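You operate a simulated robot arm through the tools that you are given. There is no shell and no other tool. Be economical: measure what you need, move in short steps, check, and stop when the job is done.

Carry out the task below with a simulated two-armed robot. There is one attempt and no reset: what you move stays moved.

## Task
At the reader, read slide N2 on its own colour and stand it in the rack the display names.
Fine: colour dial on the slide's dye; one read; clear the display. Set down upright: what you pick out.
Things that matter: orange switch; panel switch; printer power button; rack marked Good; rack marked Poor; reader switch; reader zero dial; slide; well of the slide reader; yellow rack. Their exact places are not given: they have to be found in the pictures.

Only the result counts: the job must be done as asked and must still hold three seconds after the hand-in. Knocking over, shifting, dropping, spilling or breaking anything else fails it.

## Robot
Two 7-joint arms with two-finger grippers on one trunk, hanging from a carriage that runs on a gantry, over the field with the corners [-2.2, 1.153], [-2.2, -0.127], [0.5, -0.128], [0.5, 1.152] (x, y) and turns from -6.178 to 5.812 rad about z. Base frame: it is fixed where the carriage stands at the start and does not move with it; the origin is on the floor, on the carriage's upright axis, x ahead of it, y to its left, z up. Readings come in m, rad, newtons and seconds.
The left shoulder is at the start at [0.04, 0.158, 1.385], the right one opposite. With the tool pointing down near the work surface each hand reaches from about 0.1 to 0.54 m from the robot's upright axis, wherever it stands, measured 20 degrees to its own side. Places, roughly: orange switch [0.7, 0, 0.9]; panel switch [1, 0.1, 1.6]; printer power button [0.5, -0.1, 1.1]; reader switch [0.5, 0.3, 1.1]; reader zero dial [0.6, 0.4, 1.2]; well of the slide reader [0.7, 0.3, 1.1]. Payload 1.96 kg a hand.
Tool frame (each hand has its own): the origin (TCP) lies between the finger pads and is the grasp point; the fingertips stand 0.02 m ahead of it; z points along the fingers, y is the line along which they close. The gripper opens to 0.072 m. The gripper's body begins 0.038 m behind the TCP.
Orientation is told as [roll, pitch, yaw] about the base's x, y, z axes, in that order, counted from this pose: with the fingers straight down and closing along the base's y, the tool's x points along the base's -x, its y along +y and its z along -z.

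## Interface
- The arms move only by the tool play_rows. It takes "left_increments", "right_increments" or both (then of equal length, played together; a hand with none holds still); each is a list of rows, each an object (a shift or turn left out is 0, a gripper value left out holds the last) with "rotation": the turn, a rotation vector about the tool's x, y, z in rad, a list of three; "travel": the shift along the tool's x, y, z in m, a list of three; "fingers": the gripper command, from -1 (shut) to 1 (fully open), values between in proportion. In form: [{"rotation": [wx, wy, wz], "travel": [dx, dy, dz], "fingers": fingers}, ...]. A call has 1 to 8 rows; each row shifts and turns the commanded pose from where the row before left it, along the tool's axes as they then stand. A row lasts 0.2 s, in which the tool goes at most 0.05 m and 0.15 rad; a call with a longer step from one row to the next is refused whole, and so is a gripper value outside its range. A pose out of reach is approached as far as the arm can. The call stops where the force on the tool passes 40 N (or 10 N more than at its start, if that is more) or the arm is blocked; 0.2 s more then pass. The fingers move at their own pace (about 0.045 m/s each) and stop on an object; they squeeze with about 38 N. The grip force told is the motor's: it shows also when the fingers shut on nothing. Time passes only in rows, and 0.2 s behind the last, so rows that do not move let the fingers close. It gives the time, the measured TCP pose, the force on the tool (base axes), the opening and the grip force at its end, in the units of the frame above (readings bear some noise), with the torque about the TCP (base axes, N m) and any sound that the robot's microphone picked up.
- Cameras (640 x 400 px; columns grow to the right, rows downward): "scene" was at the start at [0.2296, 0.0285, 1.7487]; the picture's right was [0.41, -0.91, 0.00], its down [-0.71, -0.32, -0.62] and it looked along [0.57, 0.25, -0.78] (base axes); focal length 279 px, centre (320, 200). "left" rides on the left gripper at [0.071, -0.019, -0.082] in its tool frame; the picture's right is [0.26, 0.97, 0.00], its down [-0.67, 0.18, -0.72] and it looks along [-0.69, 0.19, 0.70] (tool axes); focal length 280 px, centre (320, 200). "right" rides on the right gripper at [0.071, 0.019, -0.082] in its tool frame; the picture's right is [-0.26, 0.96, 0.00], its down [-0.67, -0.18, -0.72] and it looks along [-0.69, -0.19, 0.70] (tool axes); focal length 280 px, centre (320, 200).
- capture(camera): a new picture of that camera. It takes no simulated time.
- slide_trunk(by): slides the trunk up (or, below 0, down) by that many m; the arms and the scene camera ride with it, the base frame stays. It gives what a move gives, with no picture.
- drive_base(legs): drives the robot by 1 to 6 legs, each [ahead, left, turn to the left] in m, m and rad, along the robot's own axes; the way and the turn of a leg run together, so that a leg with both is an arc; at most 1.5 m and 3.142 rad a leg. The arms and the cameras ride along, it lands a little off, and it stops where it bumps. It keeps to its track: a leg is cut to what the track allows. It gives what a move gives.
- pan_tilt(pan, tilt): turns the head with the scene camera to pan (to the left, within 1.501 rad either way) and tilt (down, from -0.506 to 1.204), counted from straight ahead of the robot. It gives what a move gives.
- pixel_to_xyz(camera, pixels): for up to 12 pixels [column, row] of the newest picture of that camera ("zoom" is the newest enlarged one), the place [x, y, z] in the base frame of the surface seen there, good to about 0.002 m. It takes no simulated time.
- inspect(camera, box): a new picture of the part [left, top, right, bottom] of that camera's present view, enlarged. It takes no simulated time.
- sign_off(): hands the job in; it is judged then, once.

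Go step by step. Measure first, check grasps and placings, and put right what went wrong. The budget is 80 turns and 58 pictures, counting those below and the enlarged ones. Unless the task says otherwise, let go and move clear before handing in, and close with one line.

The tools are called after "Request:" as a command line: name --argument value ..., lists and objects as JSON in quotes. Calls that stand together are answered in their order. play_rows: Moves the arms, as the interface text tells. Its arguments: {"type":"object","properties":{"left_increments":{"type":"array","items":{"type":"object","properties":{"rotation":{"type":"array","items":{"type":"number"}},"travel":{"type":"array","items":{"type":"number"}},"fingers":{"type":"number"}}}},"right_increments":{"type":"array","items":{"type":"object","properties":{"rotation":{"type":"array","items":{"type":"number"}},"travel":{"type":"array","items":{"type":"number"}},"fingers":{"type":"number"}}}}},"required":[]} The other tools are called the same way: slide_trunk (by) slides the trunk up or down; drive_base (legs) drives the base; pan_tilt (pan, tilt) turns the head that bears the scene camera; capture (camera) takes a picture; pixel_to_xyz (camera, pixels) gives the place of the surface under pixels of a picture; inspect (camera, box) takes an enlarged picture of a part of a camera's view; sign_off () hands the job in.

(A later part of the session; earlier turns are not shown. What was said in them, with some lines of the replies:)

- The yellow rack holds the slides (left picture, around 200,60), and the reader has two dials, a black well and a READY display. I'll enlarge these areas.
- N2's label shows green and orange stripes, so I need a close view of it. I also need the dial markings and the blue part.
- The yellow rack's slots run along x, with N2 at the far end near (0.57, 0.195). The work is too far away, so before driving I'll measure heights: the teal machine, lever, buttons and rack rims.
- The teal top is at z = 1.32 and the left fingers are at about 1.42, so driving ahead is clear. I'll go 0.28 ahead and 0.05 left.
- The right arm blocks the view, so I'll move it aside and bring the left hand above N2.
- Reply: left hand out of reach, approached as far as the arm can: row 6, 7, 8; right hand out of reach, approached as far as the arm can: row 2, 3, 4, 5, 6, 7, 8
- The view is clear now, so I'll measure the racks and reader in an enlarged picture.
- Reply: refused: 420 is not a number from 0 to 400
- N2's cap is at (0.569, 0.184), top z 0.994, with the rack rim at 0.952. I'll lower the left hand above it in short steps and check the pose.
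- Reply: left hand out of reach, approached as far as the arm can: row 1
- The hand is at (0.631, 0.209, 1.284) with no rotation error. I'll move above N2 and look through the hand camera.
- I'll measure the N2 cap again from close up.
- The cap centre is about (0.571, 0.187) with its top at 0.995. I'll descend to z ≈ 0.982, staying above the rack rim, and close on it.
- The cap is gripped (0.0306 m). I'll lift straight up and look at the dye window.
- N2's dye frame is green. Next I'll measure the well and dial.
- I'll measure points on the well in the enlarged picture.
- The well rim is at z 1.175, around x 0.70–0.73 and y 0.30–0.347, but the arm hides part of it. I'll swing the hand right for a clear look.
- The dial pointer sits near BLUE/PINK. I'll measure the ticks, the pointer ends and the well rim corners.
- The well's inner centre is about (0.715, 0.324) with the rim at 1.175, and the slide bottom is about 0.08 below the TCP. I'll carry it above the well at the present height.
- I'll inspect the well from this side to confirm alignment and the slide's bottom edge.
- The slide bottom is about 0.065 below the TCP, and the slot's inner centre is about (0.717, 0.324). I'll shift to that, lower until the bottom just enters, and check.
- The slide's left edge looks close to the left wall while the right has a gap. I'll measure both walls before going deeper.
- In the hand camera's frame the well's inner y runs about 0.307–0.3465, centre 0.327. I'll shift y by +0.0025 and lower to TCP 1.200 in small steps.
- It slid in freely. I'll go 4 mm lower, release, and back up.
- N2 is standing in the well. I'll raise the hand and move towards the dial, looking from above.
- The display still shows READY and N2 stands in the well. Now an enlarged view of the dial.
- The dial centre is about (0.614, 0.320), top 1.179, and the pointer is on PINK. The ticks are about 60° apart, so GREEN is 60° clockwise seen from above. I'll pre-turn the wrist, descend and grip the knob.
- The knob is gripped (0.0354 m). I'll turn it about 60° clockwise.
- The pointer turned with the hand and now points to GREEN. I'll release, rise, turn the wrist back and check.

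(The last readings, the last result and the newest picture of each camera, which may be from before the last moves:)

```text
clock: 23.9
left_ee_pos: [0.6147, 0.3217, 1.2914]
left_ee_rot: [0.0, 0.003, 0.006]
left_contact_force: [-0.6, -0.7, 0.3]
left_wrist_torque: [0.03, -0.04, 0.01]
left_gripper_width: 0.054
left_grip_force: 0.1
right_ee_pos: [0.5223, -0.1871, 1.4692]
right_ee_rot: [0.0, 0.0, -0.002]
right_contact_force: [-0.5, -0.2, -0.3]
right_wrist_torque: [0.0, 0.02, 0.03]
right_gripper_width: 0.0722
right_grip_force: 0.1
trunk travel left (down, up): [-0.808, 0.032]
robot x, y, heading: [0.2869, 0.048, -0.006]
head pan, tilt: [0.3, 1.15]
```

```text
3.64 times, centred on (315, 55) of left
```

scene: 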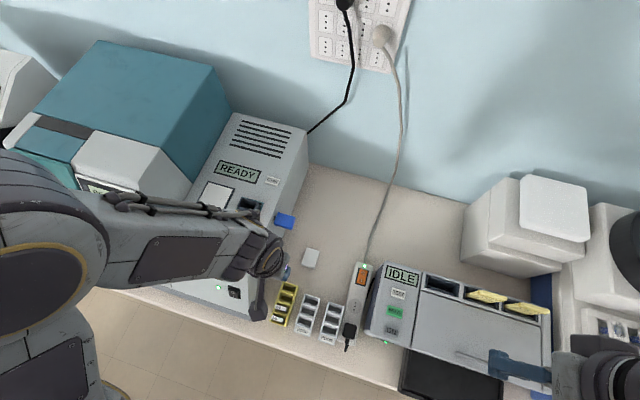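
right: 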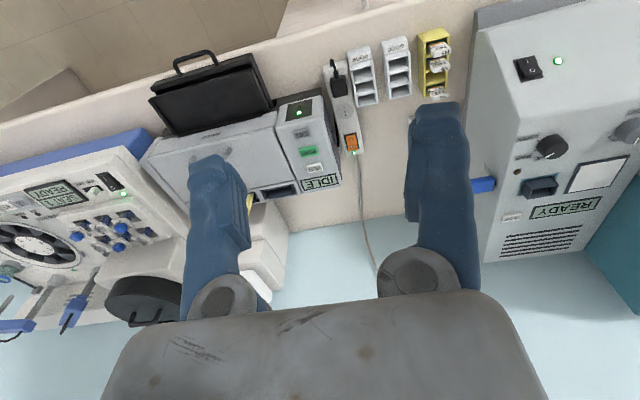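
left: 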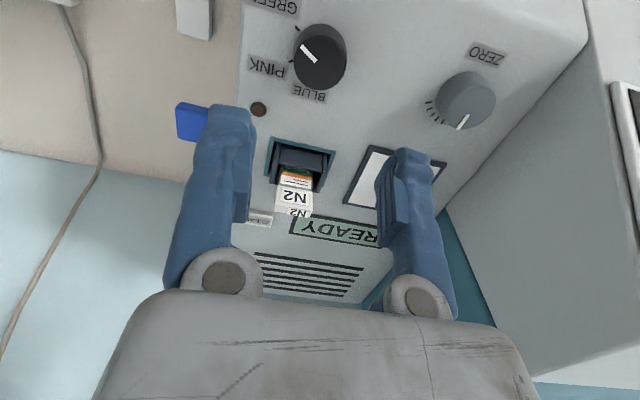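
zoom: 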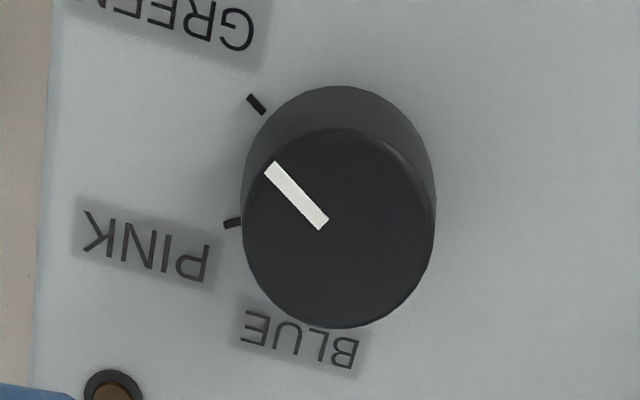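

The dial is on GREEN (pointer parallel to the tick). Now I'll measure the blue lever and its slot.

Request:
inspect --camera "scene" --box '[255, 190, 335, 250]'

```text
6.67 times, centred on (295, 220) of scene
```

zoom: 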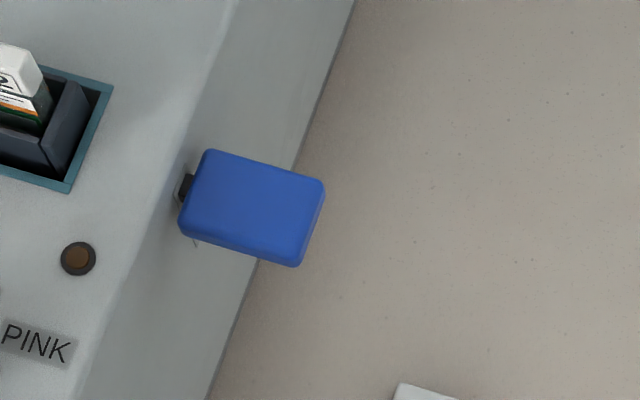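

Request:
pixel_to_xyz --camera "zoom" --pixels '[[212, 158], [318, 188], [292, 252], [188, 220], [255, 205], [160, 200], [190, 245], [220, 60], [130, 270], [250, 240]]'

Request:
inspect --camera "right" --box '[320, 0, 640, 200]'

```text
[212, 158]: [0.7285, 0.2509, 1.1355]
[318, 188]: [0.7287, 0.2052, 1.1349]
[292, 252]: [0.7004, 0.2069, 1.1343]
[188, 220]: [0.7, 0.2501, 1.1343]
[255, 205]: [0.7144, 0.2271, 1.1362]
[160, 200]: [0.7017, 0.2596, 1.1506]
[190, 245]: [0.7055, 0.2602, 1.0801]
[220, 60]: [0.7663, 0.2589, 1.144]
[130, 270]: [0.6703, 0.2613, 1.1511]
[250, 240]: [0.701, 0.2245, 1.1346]
```

```text
2.00 times, centred on (480, 100) of right
```

zoom: 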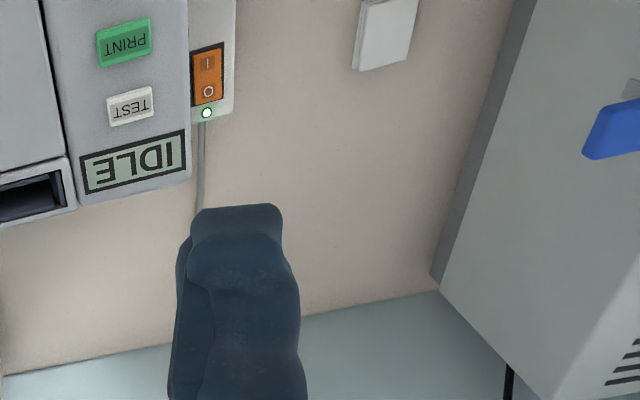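

The paddle's top is at z 1.135, spanning x 0.70–0.73 and y 0.205–0.252, and its slot runs down to about 1.08. I'll close the fingers and move just above it.

Request:
play_rows --left_increments '[{"travel": [-0.025, -0.027, 0], "fingers": -1}, {"travel": [-0.025, -0.027, 0]}, {"travel": [-0.025, -0.027, 0]}, {"travel": [-0.025, -0.027, 0]}, {"travel": [0, 0, 0.04]}, {"travel": [0, 0, 0.05]}, {"travel": [0, 0, 0.035]}]'

Request:
inspect --camera "left" --box '[200, 40, 440, 240]'

```text
clock: 25.5
left_ee_pos: [0.7134, 0.2128, 1.1668]
left_ee_rot: [-0.002, 0.001, 0.003]
left_contact_force: [0.3, -0.2, -0.2]
left_wrist_torque: [-0.02, -0.01, 0.01]
left_gripper_width: 0.0001
left_grip_force: 30.0
right_ee_pos: [0.5231, -0.1874, 1.4685]
right_ee_rot: [0.0, -0.001, 0.0]
right_contact_force: [0.2, -0.2, -0.4]
right_wrist_torque: [-0.02, 0.01, 0.01]
right_gripper_width: 0.072
right_grip_force: 0.1
trunk travel left (down, up): [-0.808, 0.032]
robot x, y, heading: [0.2838, 0.0484, -0.007]
head pan, tilt: [0.3, 1.15]
```

```text
2.00 times, centred on (320, 140) of left
```

zoom: 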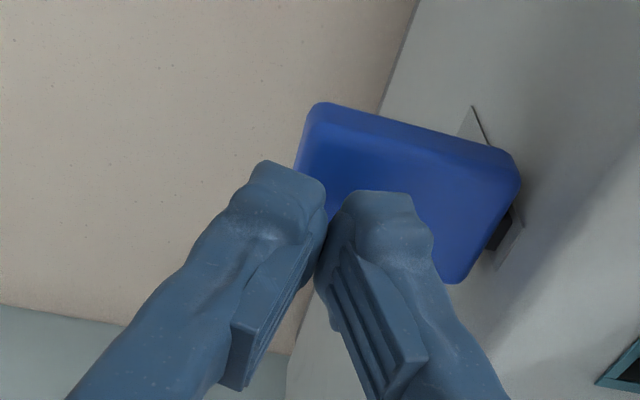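

The fingertips are over the paddle. I'll press down gradually, watching force and sound.

Request:
play_rows --left_increments '[{"travel": [0, 0, 0.01]}, {"travel": [0, 0, 0.006]}, {"travel": [0, 0, 0.006]}, {"travel": [0, 0, 0.006]}, {"travel": [0, 0, 0.005]}]'

Request:
inspect --camera "scene" --box '[210, 150, 310, 230]'

```text
clock: 26.7
left_ee_pos: [0.7144, 0.2134, 1.1336]
left_ee_rot: [-0.001, 0.003, 0.005]
left_contact_force: [-0.4, -0.4, 4.0]
left_wrist_torque: [0.01, -0.03, 0.02]
left_gripper_width: 0.0058
left_grip_force: 30.0
right_ee_pos: [0.5229, -0.1863, 1.4687]
right_ee_rot: [-0.001, -0.001, -0.003]
right_contact_force: [0.5, -0.2, -0.4]
right_wrist_torque: [0.0, -0.03, 0.04]
right_gripper_width: 0.0718
right_grip_force: 0.1
trunk travel left (down, up): [-0.808, 0.032]
robot x, y, heading: [0.2814, 0.0532, -0.003]
head pan, tilt: [0.3, 1.15]
```

```text
5.00 times, centred on (260, 190) of scene
```

zoom: 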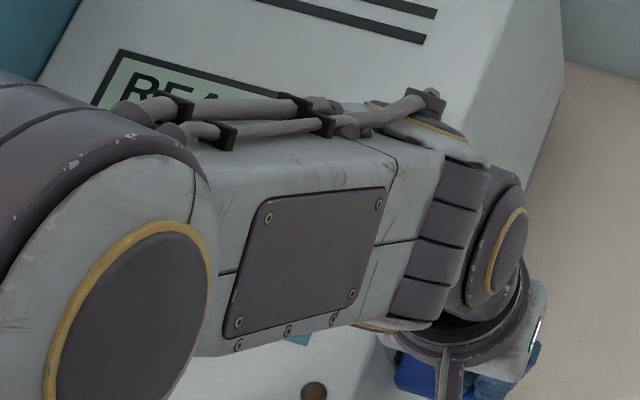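

The paddle is springy (4 N, about 21 mm down) and the display still shows READY. I'll press further.

Request:
play_rows --left_increments '[{"travel": [0, 0, 0.005]}, {"travel": [0, 0, 0.005]}, {"travel": [0, 0, 0.005]}]'

Request:
inspect --camera "scene" --box '[210, 150, 310, 230]'

```text
clock: 27.5
left_ee_pos: [0.7151, 0.2126, 1.1189]
left_ee_rot: [-0.001, 0.004, 0.003]
left_contact_force: [0.7, -0.9, 5.8]
left_wrist_torque: [-0.01, -0.01, -0.03]
left_gripper_width: 0.0058
left_grip_force: 29.0
right_ee_pos: [0.5223, -0.1866, 1.4673]
right_ee_rot: [0.0, 0.0, -0.002]
right_contact_force: [0.2, 0.3, -0.4]
right_wrist_torque: [-0.04, 0.01, 0.01]
right_gripper_width: 0.0721
right_grip_force: 0.0
trunk travel left (down, up): [-0.808, 0.032]
robot x, y, heading: [0.2827, 0.0473, -0.004]
head pan, tilt: [0.3, 1.15]
```

```text
5.00 times, centred on (260, 190) of scene
```

zoom: 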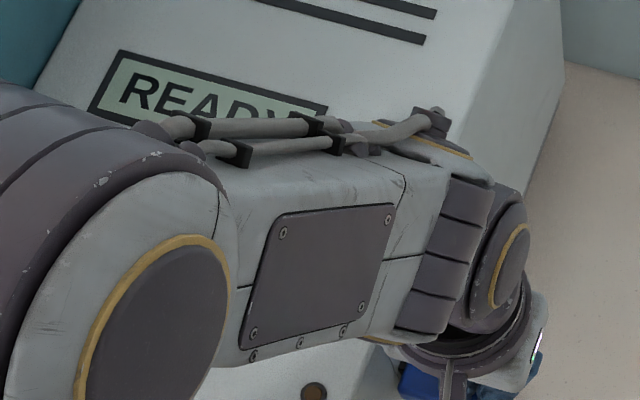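

Force is now 5.8 N and the display is still READY. I'll keep pressing carefully.

Request:
play_rows --left_increments '[{"travel": [0, 0, 0.005]}, {"travel": [0, 0, 0.005]}, {"travel": [0, 0, 0.005]}]'

Request:
inspect --camera "scene" --box '[210, 150, 310, 230]'

```text
clock: 28.2
left_ee_pos: [0.7154, 0.2137, 1.1095]
left_ee_rot: [0.0, 0.005, 0.003]
left_contact_force: [-7.5, 0.8, 25.2]
left_wrist_torque: [-0.01, 0.13, 0.0]
left_gripper_width: 0.0057
left_grip_force: 29.7
right_ee_pos: [0.5222, -0.1865, 1.4686]
right_ee_rot: [0.0, -0.001, -0.003]
right_contact_force: [-0.4, -0.1, 0.5]
right_wrist_torque: [0.01, -0.02, 0.02]
right_gripper_width: 0.0719
right_grip_force: 0.1
trunk travel left (down, up): [-0.808, 0.032]
robot x, y, heading: [0.284, 0.0513, 0.002]
head pan, tilt: [0.3, 1.15]
stopped in row 3 (left hand): the force on the tool passed its limit at 53 N (the readings are from after the stop); the commanded pose is now the measured one
```

```text
5.00 times, centred on (260, 190) of scene
```

zoom: 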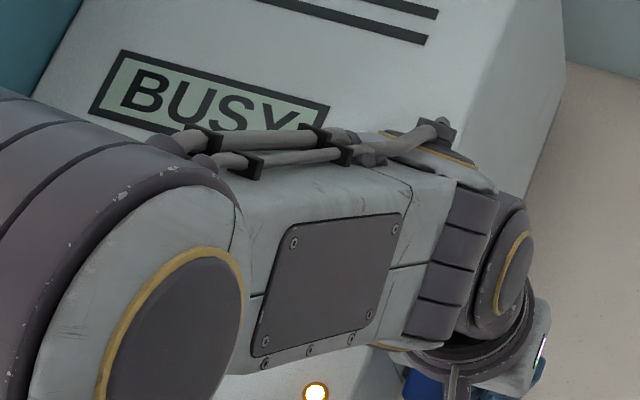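

The lever bottomed out: the display shows BUSY and the lamp is lit. I'll let the lever up and retreat straight up, then wait.

Request:
play_rows --left_increments '[{"travel": [0, 0, -0.02]}, {"travel": [0, 0, -0.03]}, {"travel": [0, 0, -0.05]}, {"travel": [0, 0, -0.05]}, {"travel": [0.03, -0.03, -0.02]}, {"travel": [0.03, -0.03, 0]}, {"travel": [0.03, -0.03, 0]}, {}]'

Request:
inspect --camera "scene" --box '[190, 140, 310, 240]'

```text
clock: 30.0
left_ee_pos: [0.623, 0.1233, 1.2796]
left_ee_rot: [-0.002, 0.006, 0.003]
left_contact_force: [0.2, -0.4, 0.0]
left_wrist_torque: [0.01, 0.03, 0.01]
left_gripper_width: 0.0002
left_grip_force: 29.7
right_ee_pos: [0.5214, -0.1876, 1.468]
right_ee_rot: [-0.001, -0.001, 0.0]
right_contact_force: [0.1, 0.5, 0.8]
right_wrist_torque: [-0.01, 0.03, 0.02]
right_gripper_width: 0.0722
right_grip_force: 0.0
trunk travel left (down, up): [-0.808, 0.032]
robot x, y, heading: [0.2802, 0.0511, 0.0]
head pan, tilt: [0.3, 1.15]
```

```text
4.00 times, centred on (250, 190) of scene
```

zoom: 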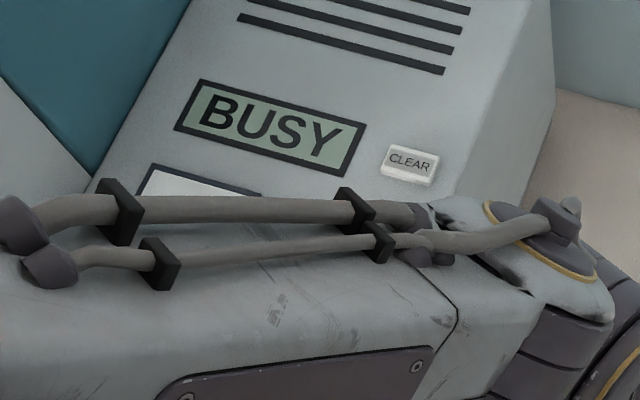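

Still BUSY. I'll wait a little.

Request:
play_rows --left_increments '[{}, {}, {}, {}, {}, {}, {}, {}]'

Request:
play_rows --left_increments '[{}, {}, {}, {}, {}, {}, {}, {}]'

Request:
inspect --camera "scene" --box '[190, 140, 310, 240]'

```text
clock: 31.8
left_ee_pos: [0.6256, 0.1243, 1.2789]
left_ee_rot: [-0.002, 0.004, 0.003]
left_contact_force: [0.0, 0.0, -0.1]
left_wrist_torque: [-0.03, -0.02, -0.04]
left_gripper_width: 0.0001
left_grip_force: 29.8
right_ee_pos: [0.5211, -0.1877, 1.4682]
right_ee_rot: [0.0, 0.0, -0.002]
right_contact_force: [0.4, 1.9, -0.2]
right_wrist_torque: [0.0, 0.02, -0.01]
right_gripper_width: 0.0719
right_grip_force: 0.1
trunk travel left (down, up): [-0.808, 0.032]
robot x, y, heading: [0.2867, 0.0471, -0.001]
head pan, tilt: [0.3, 1.15]
```

```text
clock: 33.6
left_ee_pos: [0.6249, 0.1245, 1.2783]
left_ee_rot: [-0.003, 0.004, 0.005]
left_contact_force: [0.4, -0.1, -0.4]
left_wrist_torque: [0.0, 0.01, 0.01]
left_gripper_width: 0.0002
left_grip_force: 29.9
right_ee_pos: [0.5217, -0.1868, 1.4685]
right_ee_rot: [0.001, 0.0, -0.001]
right_contact_force: [0.2, -0.1, -0.1]
right_wrist_torque: [-0.03, 0.02, -0.02]
right_gripper_width: 0.0718
right_grip_force: 0.2
trunk travel left (down, up): [-0.808, 0.032]
robot x, y, heading: [0.2822, 0.0481, -0.003]
head pan, tilt: [0.3, 1.15]
```

```text
4.00 times, centred on (250, 190) of scene
```

zoom: 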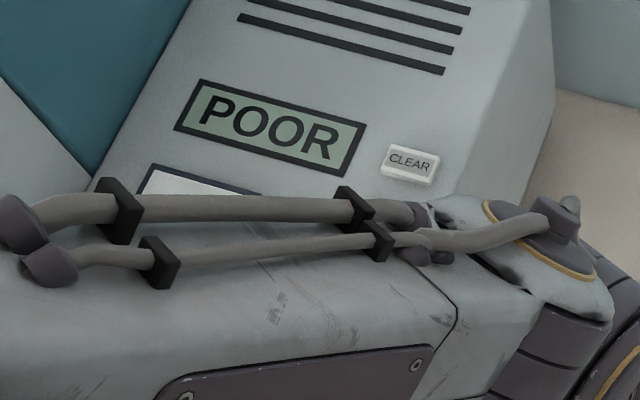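

The display reads POOR. Now I'll press CLEAR at about (0.806, 0.299, 1.16). It's slightly out of reach, so I'll drive 0.07 ahead first, with the hand raised.

Request:
drive_base --legs '[[0.07, 0, 0]]'

Request:
play_rows --left_increments '[{"travel": [0, 0, -0.03]}, {"travel": [-0.019, 0.03, 0]}, {"travel": [-0.019, 0.03, 0]}, {"travel": [-0.019, 0.03, 0]}, {"travel": [-0.019, 0.03, 0]}, {"travel": [-0.019, 0.03, 0]}, {"travel": [-0.019, 0.024, 0]}]'

Request:
capture --camera "left"

```text
clock: 34.6
left_ee_pos: [0.694, 0.1225, 1.2787]
left_ee_rot: [-0.003, 0.006, 0.002]
left_contact_force: [-1.0, 0.4, -0.3]
left_wrist_torque: [0.02, 0.01, -0.02]
left_gripper_width: 0.0002
left_grip_force: 29.6
right_ee_pos: [0.5916, -0.1882, 1.4677]
right_ee_rot: [-0.002, -0.001, 0.0]
right_contact_force: [-0.6, -0.1, -1.0]
right_wrist_torque: [-0.02, 0.05, 0.03]
right_gripper_width: 0.072
right_grip_force: 0.0
trunk travel left (down, up): [-0.808, 0.032]
robot x, y, heading: [0.353, 0.0498, -0.007]
head pan, tilt: [0.3, 1.15]
```

```text
clock: 36.2
left_ee_pos: [0.809, 0.2975, 1.3074]
left_ee_rot: [-0.002, 0.003, 0.005]
left_contact_force: [0.4, 0.9, -0.2]
left_wrist_torque: [-0.05, -0.01, 0.03]
left_gripper_width: 0.0
left_grip_force: 30.3
right_ee_pos: [0.5916, -0.1877, 1.4679]
right_ee_rot: [0.001, 0.0, -0.002]
right_contact_force: [0.0, 0.3, 0.1]
right_wrist_torque: [0.04, 0.0, 0.04]
right_gripper_width: 0.0721
right_grip_force: 0.0
trunk travel left (down, up): [-0.808, 0.032]
robot x, y, heading: [0.353, 0.053, -0.003]
head pan, tilt: [0.3, 1.15]
```

```text
14 pictures are left
```

left: 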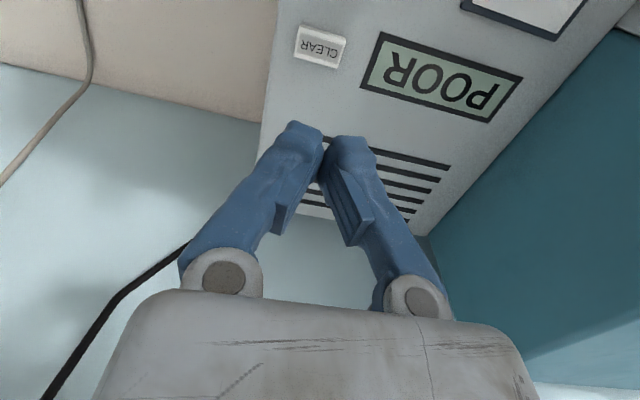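

I'll measure the CLEAR button.

Request:
pixel_to_xyz --camera "left" --pixels '[[321, 46], [302, 40], [340, 50], [320, 32], [320, 62]]'

```text
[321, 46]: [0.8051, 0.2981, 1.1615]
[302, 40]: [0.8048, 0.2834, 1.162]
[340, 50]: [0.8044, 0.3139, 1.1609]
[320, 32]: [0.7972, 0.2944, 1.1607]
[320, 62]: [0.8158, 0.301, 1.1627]
```

The button centre is (0.806, 0.298) with its top at 1.162. I'll descend to just above it, then press a few millimetres.

Request:
play_rows --left_increments '[{"travel": [0.003, 0, 0.04]}, {"travel": [0, 0, 0.045]}, {"travel": [0, 0, 0.035]}, {"travel": [0, 0, 0.003]}, {"travel": [0, 0, 0.002]}, {"travel": [0, 0, 0.002]}, {"travel": [0, 0, 0.002]}]'

Request:
inspect --camera "left" --box '[200, 20, 520, 240]'

```text
clock: 37.8
left_ee_pos: [0.8055, 0.2984, 1.1793]
left_ee_rot: [-0.002, 0.006, 0.004]
left_contact_force: [-0.7, -0.4, 0.1]
left_wrist_torque: [-0.02, 0.02, 0.0]
left_gripper_width: 0.0002
left_grip_force: 30.3
right_ee_pos: [0.5917, -0.1872, 1.4687]
right_ee_rot: [0.0, 0.001, -0.003]
right_contact_force: [-0.3, -0.5, 1.3]
right_wrist_torque: [0.0, -0.01, -0.01]
right_gripper_width: 0.0718
right_grip_force: 0.1
trunk travel left (down, up): [-0.808, 0.032]
robot x, y, heading: [0.3534, 0.0496, 0.004]
head pan, tilt: [0.3, 1.15]
```

```text
1.82 times, centred on (360, 130) of left
```

zoom: 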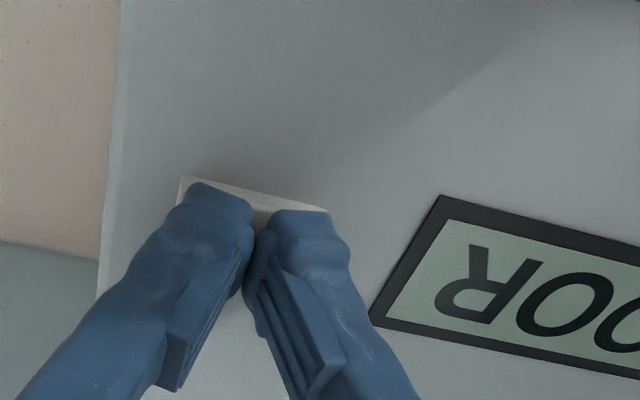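

It's at contact height but there's no press yet. I'll press further in 1.5 mm steps.

Request:
play_rows --left_increments '[{"travel": [0, 0, 0.0015]}, {"travel": [0, 0, 0.0015]}, {"travel": [0, 0, 0.0015]}, {"travel": [0, 0, 0.0015]}]'

Request:
inspect --camera "left" --box '[200, 20, 520, 240]'

```text
clock: 38.8
left_ee_pos: [0.8048, 0.2965, 1.1745]
left_ee_rot: [-0.002, 0.005, 0.004]
left_contact_force: [-3.7, -2.3, 11.9]
left_wrist_torque: [-0.03, 0.05, 0.05]
left_gripper_width: 0.006
left_grip_force: 29.4
right_ee_pos: [0.5918, -0.1874, 1.4686]
right_ee_rot: [0.001, -0.001, -0.001]
right_contact_force: [0.7, 0.2, 0.2]
right_wrist_torque: [-0.02, 0.03, 0.0]
right_gripper_width: 0.0723
right_grip_force: 0.1
trunk travel left (down, up): [-0.808, 0.032]
robot x, y, heading: [0.3574, 0.0487, 0.003]
head pan, tilt: [0.3, 1.15]
heard: click
```

```text
1.82 times, centred on (360, 130) of left
```

zoom: 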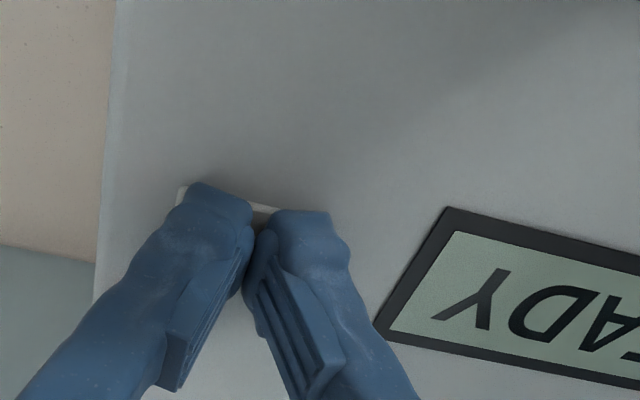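

Click, and the display is back to READY. I'll rise, open the fingers, go back over N2 and look.

Request:
play_rows --left_increments '[{"travel": [0, 0, -0.02]}, {"travel": [0, 0, -0.045]}, {"travel": [0, 0, -0.045]}, {"travel": [0.03, 0.01, 0], "fingers": 0.5}, {"travel": [0.03, 0.01, 0]}, {"travel": [0.028, 0.009, 0]}, {}]'

Request:
inspect --camera "left" --box '[220, 0, 420, 140]'

Request:
pixel_to_xyz --camera "zoom" --pixels '[[320, 200], [250, 150], [340, 170]]'

```text
clock: 40.4
left_ee_pos: [0.7162, 0.3269, 1.2847]
left_ee_rot: [-0.002, 0.006, 0.003]
left_contact_force: [0.6, 0.7, 0.7]
left_wrist_torque: [-0.01, 0.03, -0.01]
left_gripper_width: 0.0541
left_grip_force: 0.1
right_ee_pos: [0.592, -0.1871, 1.4673]
right_ee_rot: [0.0, 0.001, -0.003]
right_contact_force: [0.2, 0.1, -0.3]
right_wrist_torque: [0.0, 0.02, 0.03]
right_gripper_width: 0.072
right_grip_force: 0.1
trunk travel left (down, up): [-0.808, 0.032]
robot x, y, heading: [0.3536, 0.0524, -0.003]
head pan, tilt: [0.3, 1.15]
```

```text
2.86 times, centred on (320, 70) of left
```

zoom: 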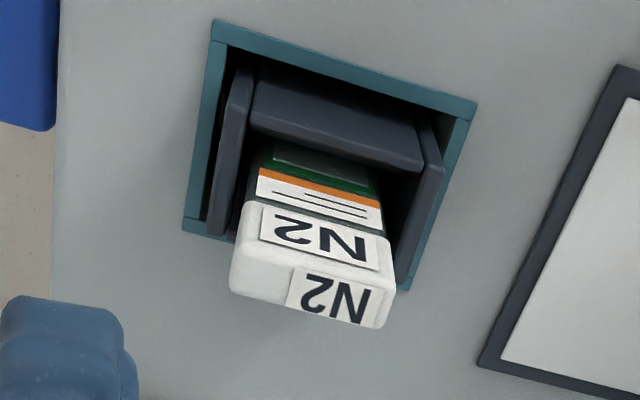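

```text
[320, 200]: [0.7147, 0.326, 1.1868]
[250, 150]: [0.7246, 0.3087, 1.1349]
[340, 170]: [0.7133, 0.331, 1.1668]
```

Request:
pixel_to_xyz --camera "zoom" --pixels '[[310, 262], [310, 290], [236, 270], [386, 300], [320, 235], [318, 310]]'

```text
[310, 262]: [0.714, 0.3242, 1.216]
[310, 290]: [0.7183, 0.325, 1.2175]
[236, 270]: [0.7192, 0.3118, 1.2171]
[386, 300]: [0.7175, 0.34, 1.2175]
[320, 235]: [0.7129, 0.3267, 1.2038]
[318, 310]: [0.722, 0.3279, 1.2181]
```

N2 is at (0.7178, 0.326) with its top at 1.2175. I'll descend to z ≈ 1.203, grip and lift out.

Request:
play_rows --left_increments '[{"travel": [-0.0015, -0.001, 0.04]}, {"travel": [0, 0, 0.0415]}, {"fingers": -1}, {"fingers": -1}, {"fingers": -1}, {}]'

Request:
play_rows --left_increments '[{"travel": [0, 0, -0.015]}, {"travel": [0, 0, -0.025]}, {"travel": [0, 0, -0.03]}, {"travel": [0, 0, -0.03]}, {}]'

Request:
capture --camera "left"

```text
clock: 41.8
left_ee_pos: [0.7182, 0.3263, 1.2012]
left_ee_rot: [-0.004, 0.003, 0.003]
left_contact_force: [0.0, -0.1, -0.2]
left_wrist_torque: [-0.01, -0.02, -0.02]
left_gripper_width: 0.0306
left_grip_force: 37.7
right_ee_pos: [0.5921, -0.1863, 1.4678]
right_ee_rot: [-0.001, 0.0, -0.001]
right_contact_force: [0.1, 0.2, 0.7]
right_wrist_torque: [0.0, -0.02, -0.01]
right_gripper_width: 0.0718
right_grip_force: 0.0
trunk travel left (down, up): [-0.808, 0.032]
robot x, y, heading: [0.3567, 0.0486, 0.001]
head pan, tilt: [0.3, 1.15]
```

```text
clock: 43.0
left_ee_pos: [0.7208, 0.3256, 1.3015]
left_ee_rot: [-0.002, 0.007, 0.003]
left_contact_force: [0.6, -0.5, -0.4]
left_wrist_torque: [0.01, 0.0, -0.01]
left_gripper_width: 0.0306
left_grip_force: 37.9
right_ee_pos: [0.5913, -0.1874, 1.4682]
right_ee_rot: [0.0, 0.0, -0.002]
right_contact_force: [0.2, 0.2, -0.2]
right_wrist_torque: [0.01, 0.0, -0.03]
right_gripper_width: 0.0719
right_grip_force: 0.1
trunk travel left (down, up): [-0.808, 0.032]
robot x, y, heading: [0.3519, 0.0507, -0.004]
head pan, tilt: [0.3, 1.15]
```

```text
10 pictures are left
```

left: 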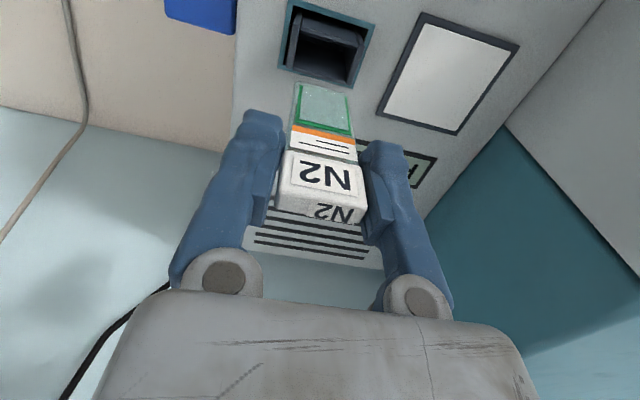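

N2 is gripped and out of the well. I'll drive back and right so the POOR rack is well within the left hand's reach, then look at it.

Request:
drive_base --legs '[[-0.07, -0.1, 0]]'

Request:
inspect --camera "scene" --box '[200, 200, 400, 360]'

```text
clock: 44.3
left_ee_pos: [0.6498, 0.2267, 1.3014]
left_ee_rot: [-0.003, 0.006, 0.004]
left_contact_force: [-0.1, -0.1, -0.4]
left_wrist_torque: [-0.01, -0.01, -0.03]
left_gripper_width: 0.0305
left_grip_force: 37.9
right_ee_pos: [0.5224, -0.2864, 1.4686]
right_ee_rot: [-0.001, 0.0, 0.0]
right_contact_force: [1.1, -0.1, -0.1]
right_wrist_torque: [-0.02, -0.02, 0.01]
right_gripper_width: 0.0719
right_grip_force: 0.1
trunk travel left (down, up): [-0.808, 0.032]
robot x, y, heading: [0.2825, -0.0501, -0.002]
head pan, tilt: [0.3, 1.15]
```

```text
2.50 times, centred on (300, 280) of scene
```

zoom: 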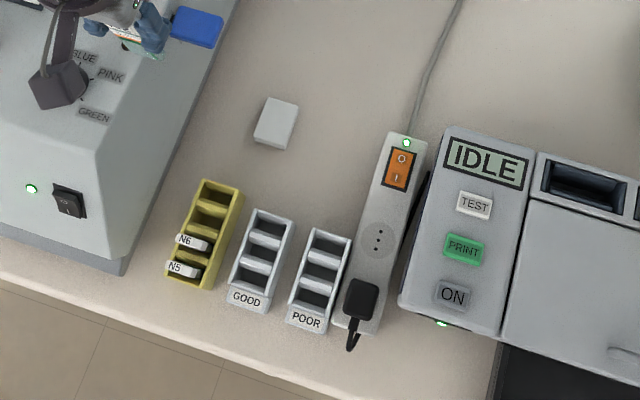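

Request:
pixel_to_xyz --camera "zoom" --pixels '[[314, 231], [351, 239], [324, 257], [315, 277], [330, 244], [316, 267], [205, 182], [259, 211], [293, 220], [360, 288], [378, 235], [313, 289]]'

```text
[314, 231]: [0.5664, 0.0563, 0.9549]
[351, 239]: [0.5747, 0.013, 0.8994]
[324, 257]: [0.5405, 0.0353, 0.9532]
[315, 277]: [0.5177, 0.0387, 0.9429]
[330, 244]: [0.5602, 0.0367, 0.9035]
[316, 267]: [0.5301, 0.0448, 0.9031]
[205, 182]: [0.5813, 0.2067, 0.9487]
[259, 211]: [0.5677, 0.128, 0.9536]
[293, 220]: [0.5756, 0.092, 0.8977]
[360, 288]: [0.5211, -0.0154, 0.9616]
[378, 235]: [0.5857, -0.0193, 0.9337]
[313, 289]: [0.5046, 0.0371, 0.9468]
```

The POOR rack's far-left corner is at (0.566, 0.056), so its far slot is near (0.557, 0.037). I'll move the slide over it, staying well above the rims.

Request:
play_rows --left_increments '[{"travel": [0.0186, -0.0377, 0]}, {"travel": [0.0186, -0.0377, 0]}, {"travel": [0.0186, -0.0377, 0]}, {"travel": [0.0186, -0.0377, 0]}, {"travel": [0.0186, -0.0377, 0]}, {"travel": [0, 0, 0.05]}, {"travel": [0, 0, 0.05]}, {"travel": [0, 0, 0.05]}]'

Request:
play_rows --left_increments '[{"travel": [0, 0, 0.04]}, {"travel": [0, 0, 0.04]}, {"travel": [0, 0, 0.02]}, {}]'

Request:
inspect --camera "left" --box '[220, 0, 420, 140]'

```text
clock: 46.1
left_ee_pos: [0.5575, 0.0366, 1.1531]
left_ee_rot: [-0.002, 0.004, 0.004]
left_contact_force: [0.7, 1.1, -1.1]
left_wrist_torque: [-0.01, -0.02, 0.0]
left_gripper_width: 0.0303
left_grip_force: 38.0
right_ee_pos: [0.5214, -0.2865, 1.4677]
right_ee_rot: [0.0, 0.0, 0.0]
right_contact_force: [-0.8, 0.3, 0.9]
right_wrist_torque: [0.01, 0.03, 0.01]
right_gripper_width: 0.0718
right_grip_force: 0.0
trunk travel left (down, up): [-0.808, 0.032]
robot x, y, heading: [0.2864, -0.0503, -0.005]
head pan, tilt: [0.3, 1.15]
```

```text
clock: 47.1
left_ee_pos: [0.558, 0.0371, 1.0523]
left_ee_rot: [-0.001, 0.004, 0.003]
left_contact_force: [-0.5, -0.5, -0.7]
left_wrist_torque: [0.05, -0.01, -0.02]
left_gripper_width: 0.0307
left_grip_force: 37.8
right_ee_pos: [0.5228, -0.2879, 1.4689]
right_ee_rot: [-0.001, -0.001, 0.002]
right_contact_force: [-0.4, 0.6, -1.1]
right_wrist_torque: [0.0, 0.0, 0.01]
right_gripper_width: 0.0719
right_grip_force: 0.0
trunk travel left (down, up): [-0.808, 0.032]
robot x, y, heading: [0.2847, -0.0493, 0.002]
head pan, tilt: [0.3, 1.15]
```

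```text
2.86 times, centred on (320, 70) of left
```

zoom: 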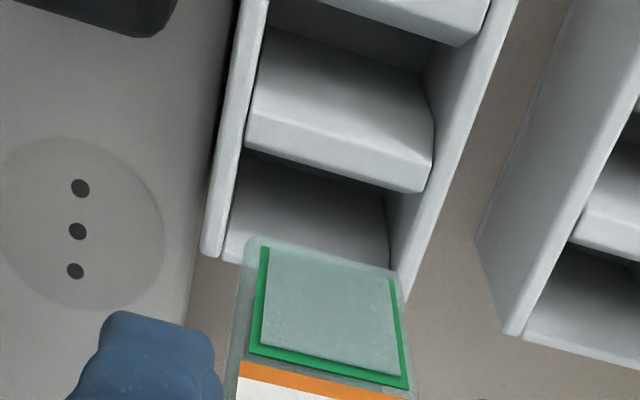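

Request:
pixel_to_xyz --camera "zoom" --pixels '[[335, 165], [340, 180], [335, 155], [236, 190], [220, 190], [442, 215], [410, 290], [230, 240], [212, 245], [425, 235], [320, 225], [320, 60]]'

```text
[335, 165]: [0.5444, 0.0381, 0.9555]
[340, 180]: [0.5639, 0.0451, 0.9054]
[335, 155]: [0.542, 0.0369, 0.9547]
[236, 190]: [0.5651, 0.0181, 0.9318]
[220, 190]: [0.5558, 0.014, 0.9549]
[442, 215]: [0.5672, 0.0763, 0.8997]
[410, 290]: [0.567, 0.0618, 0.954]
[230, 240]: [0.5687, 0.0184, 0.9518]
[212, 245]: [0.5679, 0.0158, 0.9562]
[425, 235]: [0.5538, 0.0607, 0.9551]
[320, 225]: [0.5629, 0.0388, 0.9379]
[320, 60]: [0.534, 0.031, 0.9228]
```

The slot's inner range is y ≈ 0.018–0.058 and x ≈ 0.546–0.563. I'll align to (0.555, 0.0385), lower the bottom edge just into the slot, and check.

Request:
play_rows --left_increments '[{"travel": [0.003, 0.0015, 0]}, {"travel": [0, 0, 0.02]}, {"travel": [0, 0, 0.017]}, {"travel": [0, 0, 0.008]}, {}]'

Request:
inspect --camera "left" --box '[220, 20, 420, 160]'

```text
clock: 48.3
left_ee_pos: [0.5533, 0.0386, 1.007]
left_ee_rot: [-0.003, 0.005, 0.003]
left_contact_force: [0.1, 0.4, -0.9]
left_wrist_torque: [0.01, 0.01, -0.01]
left_gripper_width: 0.0305
left_grip_force: 38.4
right_ee_pos: [0.5218, -0.2866, 1.4683]
right_ee_rot: [-0.002, -0.001, -0.002]
right_contact_force: [0.6, -0.7, 1.0]
right_wrist_torque: [0.03, 0.01, 0.0]
right_gripper_width: 0.072
right_grip_force: 0.0
trunk travel left (down, up): [-0.808, 0.032]
robot x, y, heading: [0.2833, -0.0459, -0.001]
head pan, tilt: [0.3, 1.15]
```

```text
2.86 times, centred on (320, 90) of left
```

zoom: 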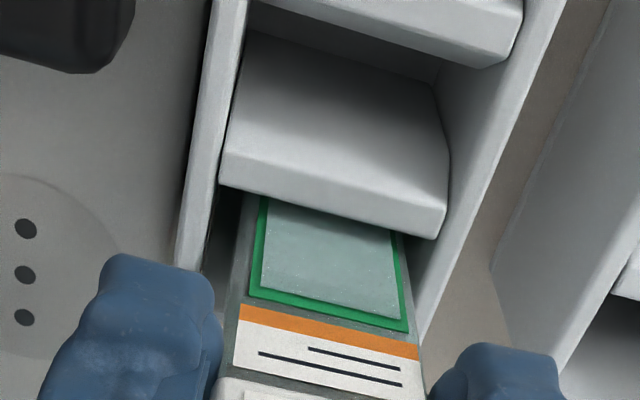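

The bottom edge is inside the slot with no contact force. I'll lower on to z ≈ 0.982 in small steps.

Request:
play_rows --left_increments '[{"travel": [-0.0015, 0, 0.008]}, {"travel": [0, 0, 0.007]}, {"travel": [0, 0, 0.005]}, {"travel": [0, 0, 0.003]}, {}]'

```text
clock: 49.5
left_ee_pos: [0.5545, 0.0391, 0.9836]
left_ee_rot: [-0.001, 0.003, 0.003]
left_contact_force: [0.0, -0.4, 0.3]
left_wrist_torque: [0.0, 0.02, -0.01]
left_gripper_width: 0.0307
left_grip_force: 37.3
right_ee_pos: [0.523, -0.2868, 1.4691]
right_ee_rot: [0.001, 0.001, 0.001]
right_contact_force: [0.2, 0.2, -0.2]
right_wrist_torque: [0.01, -0.02, 0.0]
right_gripper_width: 0.0719
right_grip_force: 0.0
trunk travel left (down, up): [-0.808, 0.032]
robot x, y, heading: [0.2836, -0.0509, 0.002]
head pan, tilt: [0.3, 1.15]
```

No contact yet; I gripped slightly lower on the cap the second time, so resting height should be about 0.979. I'll lower 4 mm more in 1 mm steps and release.

Request:
play_rows --left_increments '[{"travel": [0, 0, 0.0015]}, {"travel": [0, 0, 0.0015]}, {"travel": [0, 0, 0.001]}, {}, {"fingers": 0.4}, {"fingers": 0.4}, {"fingers": 0.4}]'

Request:
inspect --camera "left" --box '[200, 20, 440, 240]'

```text
clock: 51.1
left_ee_pos: [0.5549, 0.0375, 0.9797]
left_ee_rot: [-0.001, 0.007, 0.004]
left_contact_force: [0.6, 0.3, 0.2]
left_wrist_torque: [-0.01, 0.02, -0.02]
left_gripper_width: 0.0504
left_grip_force: 0.0
right_ee_pos: [0.5216, -0.2866, 1.468]
right_ee_rot: [0.001, 0.001, 0.002]
right_contact_force: [1.3, 0.4, 0.8]
right_wrist_torque: [-0.01, 0.05, 0.02]
right_gripper_width: 0.0718
right_grip_force: 0.1
trunk travel left (down, up): [-0.808, 0.032]
robot x, y, heading: [0.2893, -0.0449, 0.002]
head pan, tilt: [0.3, 1.15]
```

```text
1.82 times, centred on (320, 130) of left
```

zoom: 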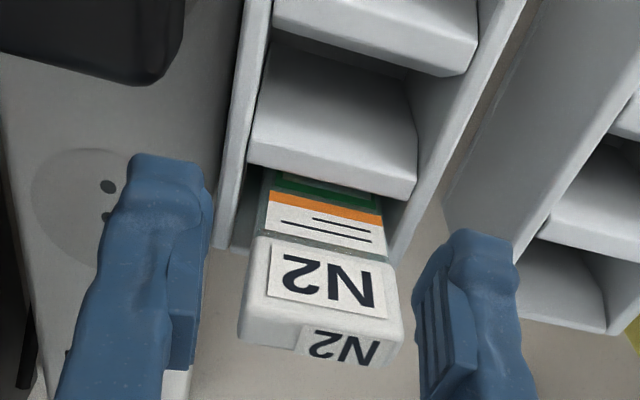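

N2 stands released in the POOR rack. I'll rise clear and take a last look at the slide and reader.

Request:
play_rows --left_increments '[{"travel": [0, 0, -0.03]}, {"travel": [0, 0, -0.05]}, {"travel": [0, 0, -0.05]}, {"travel": [0, 0, -0.05]}, {"travel": [0, 0, -0.05]}, {"travel": [0.03, -0.04, 0]}, {"travel": [0.03, -0.04, 0]}]'

Request:
capture --camera "scene"

Request:
inspect --camera "scene" --box '[180, 100, 380, 340]'

```text
clock: 52.7
left_ee_pos: [0.4952, -0.0419, 1.2106]
left_ee_rot: [-0.002, 0.005, 0.007]
left_contact_force: [-0.3, 0.8, -0.2]
left_wrist_torque: [-0.02, -0.02, -0.01]
left_gripper_width: 0.0507
left_grip_force: 0.1
right_ee_pos: [0.5226, -0.2861, 1.4678]
right_ee_rot: [0.0, 0.0, -0.001]
right_contact_force: [0.4, 0.4, -0.1]
right_wrist_torque: [-0.05, -0.01, 0.0]
right_gripper_width: 0.072
right_grip_force: 0.0
trunk travel left (down, up): [-0.808, 0.032]
robot x, y, heading: [0.2837, -0.0528, 0.005]
head pan, tilt: [0.3, 1.15]
```

```text
5 pictures are left
```

scene: 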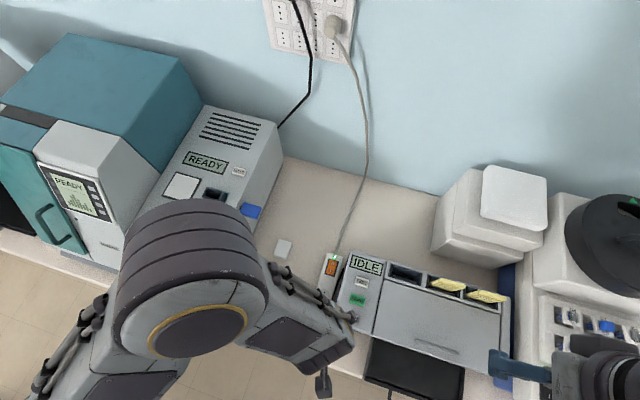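

```text
1.67 times, centred on (280, 220) of scene
```

zoom: 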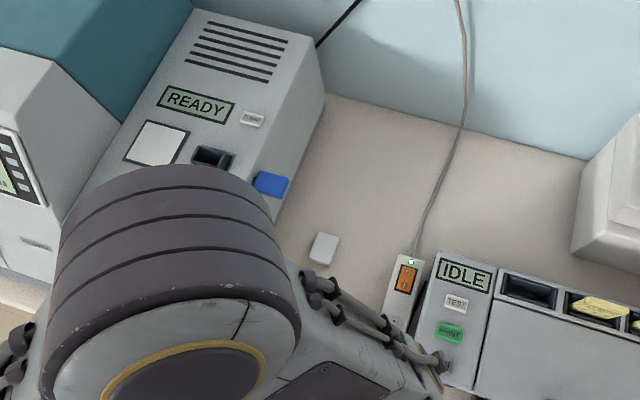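

The display shows READY, but the arm hides the racks. I'll raise the hand and swing it left over the reader for one check.

Request:
play_rows --left_increments '[{"travel": [0, 0, -0.05]}, {"travel": [0, 0, -0.04]}, {"travel": [-0.024, 0.044, 0]}, {"travel": [-0.024, 0.044, 0]}, {"travel": [-0.024, 0.044, 0]}, {"travel": [-0.024, 0.044, 0]}, {"travel": [-0.024, 0.044, 0]}, {"travel": [-0.024, 0.044, 0]}]'

Request:
inspect --camera "scene" --box '[200, 200, 400, 360]'

```text
refused: row 3 steps farther than a row can; nothing moved
```

```text
2.50 times, centred on (300, 280) of scene
```

zoom: 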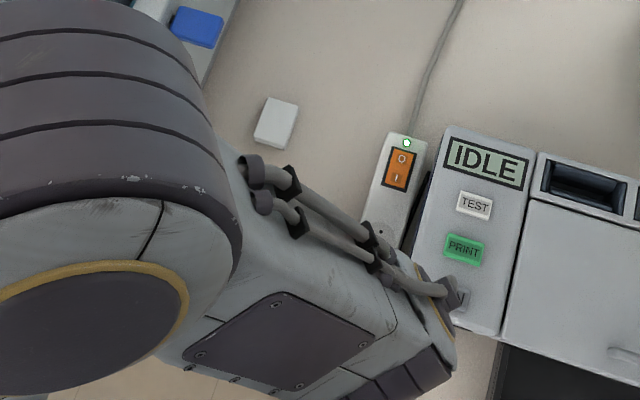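

That step was slightly too long and was refused, so nothing moved. I'll redo it with shorter steps.

Request:
play_rows --left_increments '[{"travel": [0, 0, -0.045]}, {"travel": [0, 0, -0.045]}, {"travel": [-0.022, 0.042, 0]}, {"travel": [-0.022, 0.042, 0]}, {"travel": [-0.022, 0.042, 0]}, {"travel": [-0.022, 0.042, 0]}, {"travel": [-0.022, 0.042, 0]}, {"travel": [-0.022, 0.042, 0]}]'

Request:
inspect --camera "scene" --box '[230, 250, 350, 350]'

```text
clock: 54.5
left_ee_pos: [0.6283, 0.2134, 1.299]
left_ee_rot: [-0.002, 0.005, 0.005]
left_contact_force: [-0.2, 0.4, 0.1]
left_wrist_torque: [0.0, -0.03, -0.02]
left_gripper_width: 0.0503
left_grip_force: 0.1
right_ee_pos: [0.5231, -0.286, 1.4681]
right_ee_rot: [-0.001, 0.001, 0.0]
right_contact_force: [-0.7, -0.7, -0.4]
right_wrist_torque: [0.03, -0.01, 0.02]
right_gripper_width: 0.072
right_grip_force: 0.0
trunk travel left (down, up): [-0.808, 0.032]
robot x, y, heading: [0.2852, -0.0518, 0.003]
head pan, tilt: [0.3, 1.15]
```

```text
4.00 times, centred on (290, 300) of scene
```

zoom: 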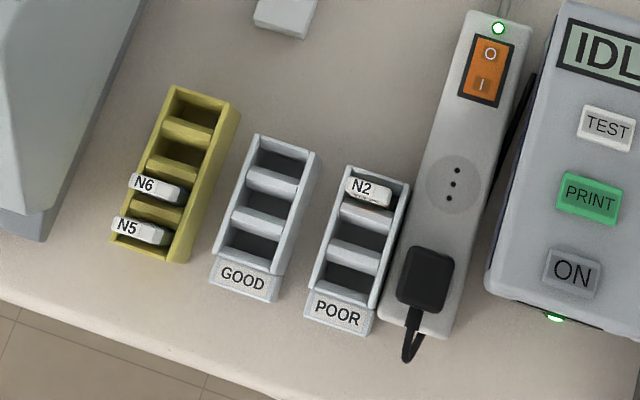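

N2 stands in the far slot of the POOR rack, the display is cleared, nothing else has moved and the hand is clear. I'll hand in.

Request:
sign_off

```text
The job is handed in.
```

I read slide N2 once with the colour dial on GREEN; the display said POOR, so N2 now stands upright in the rack marked Poor, with the display cleared back to READY.
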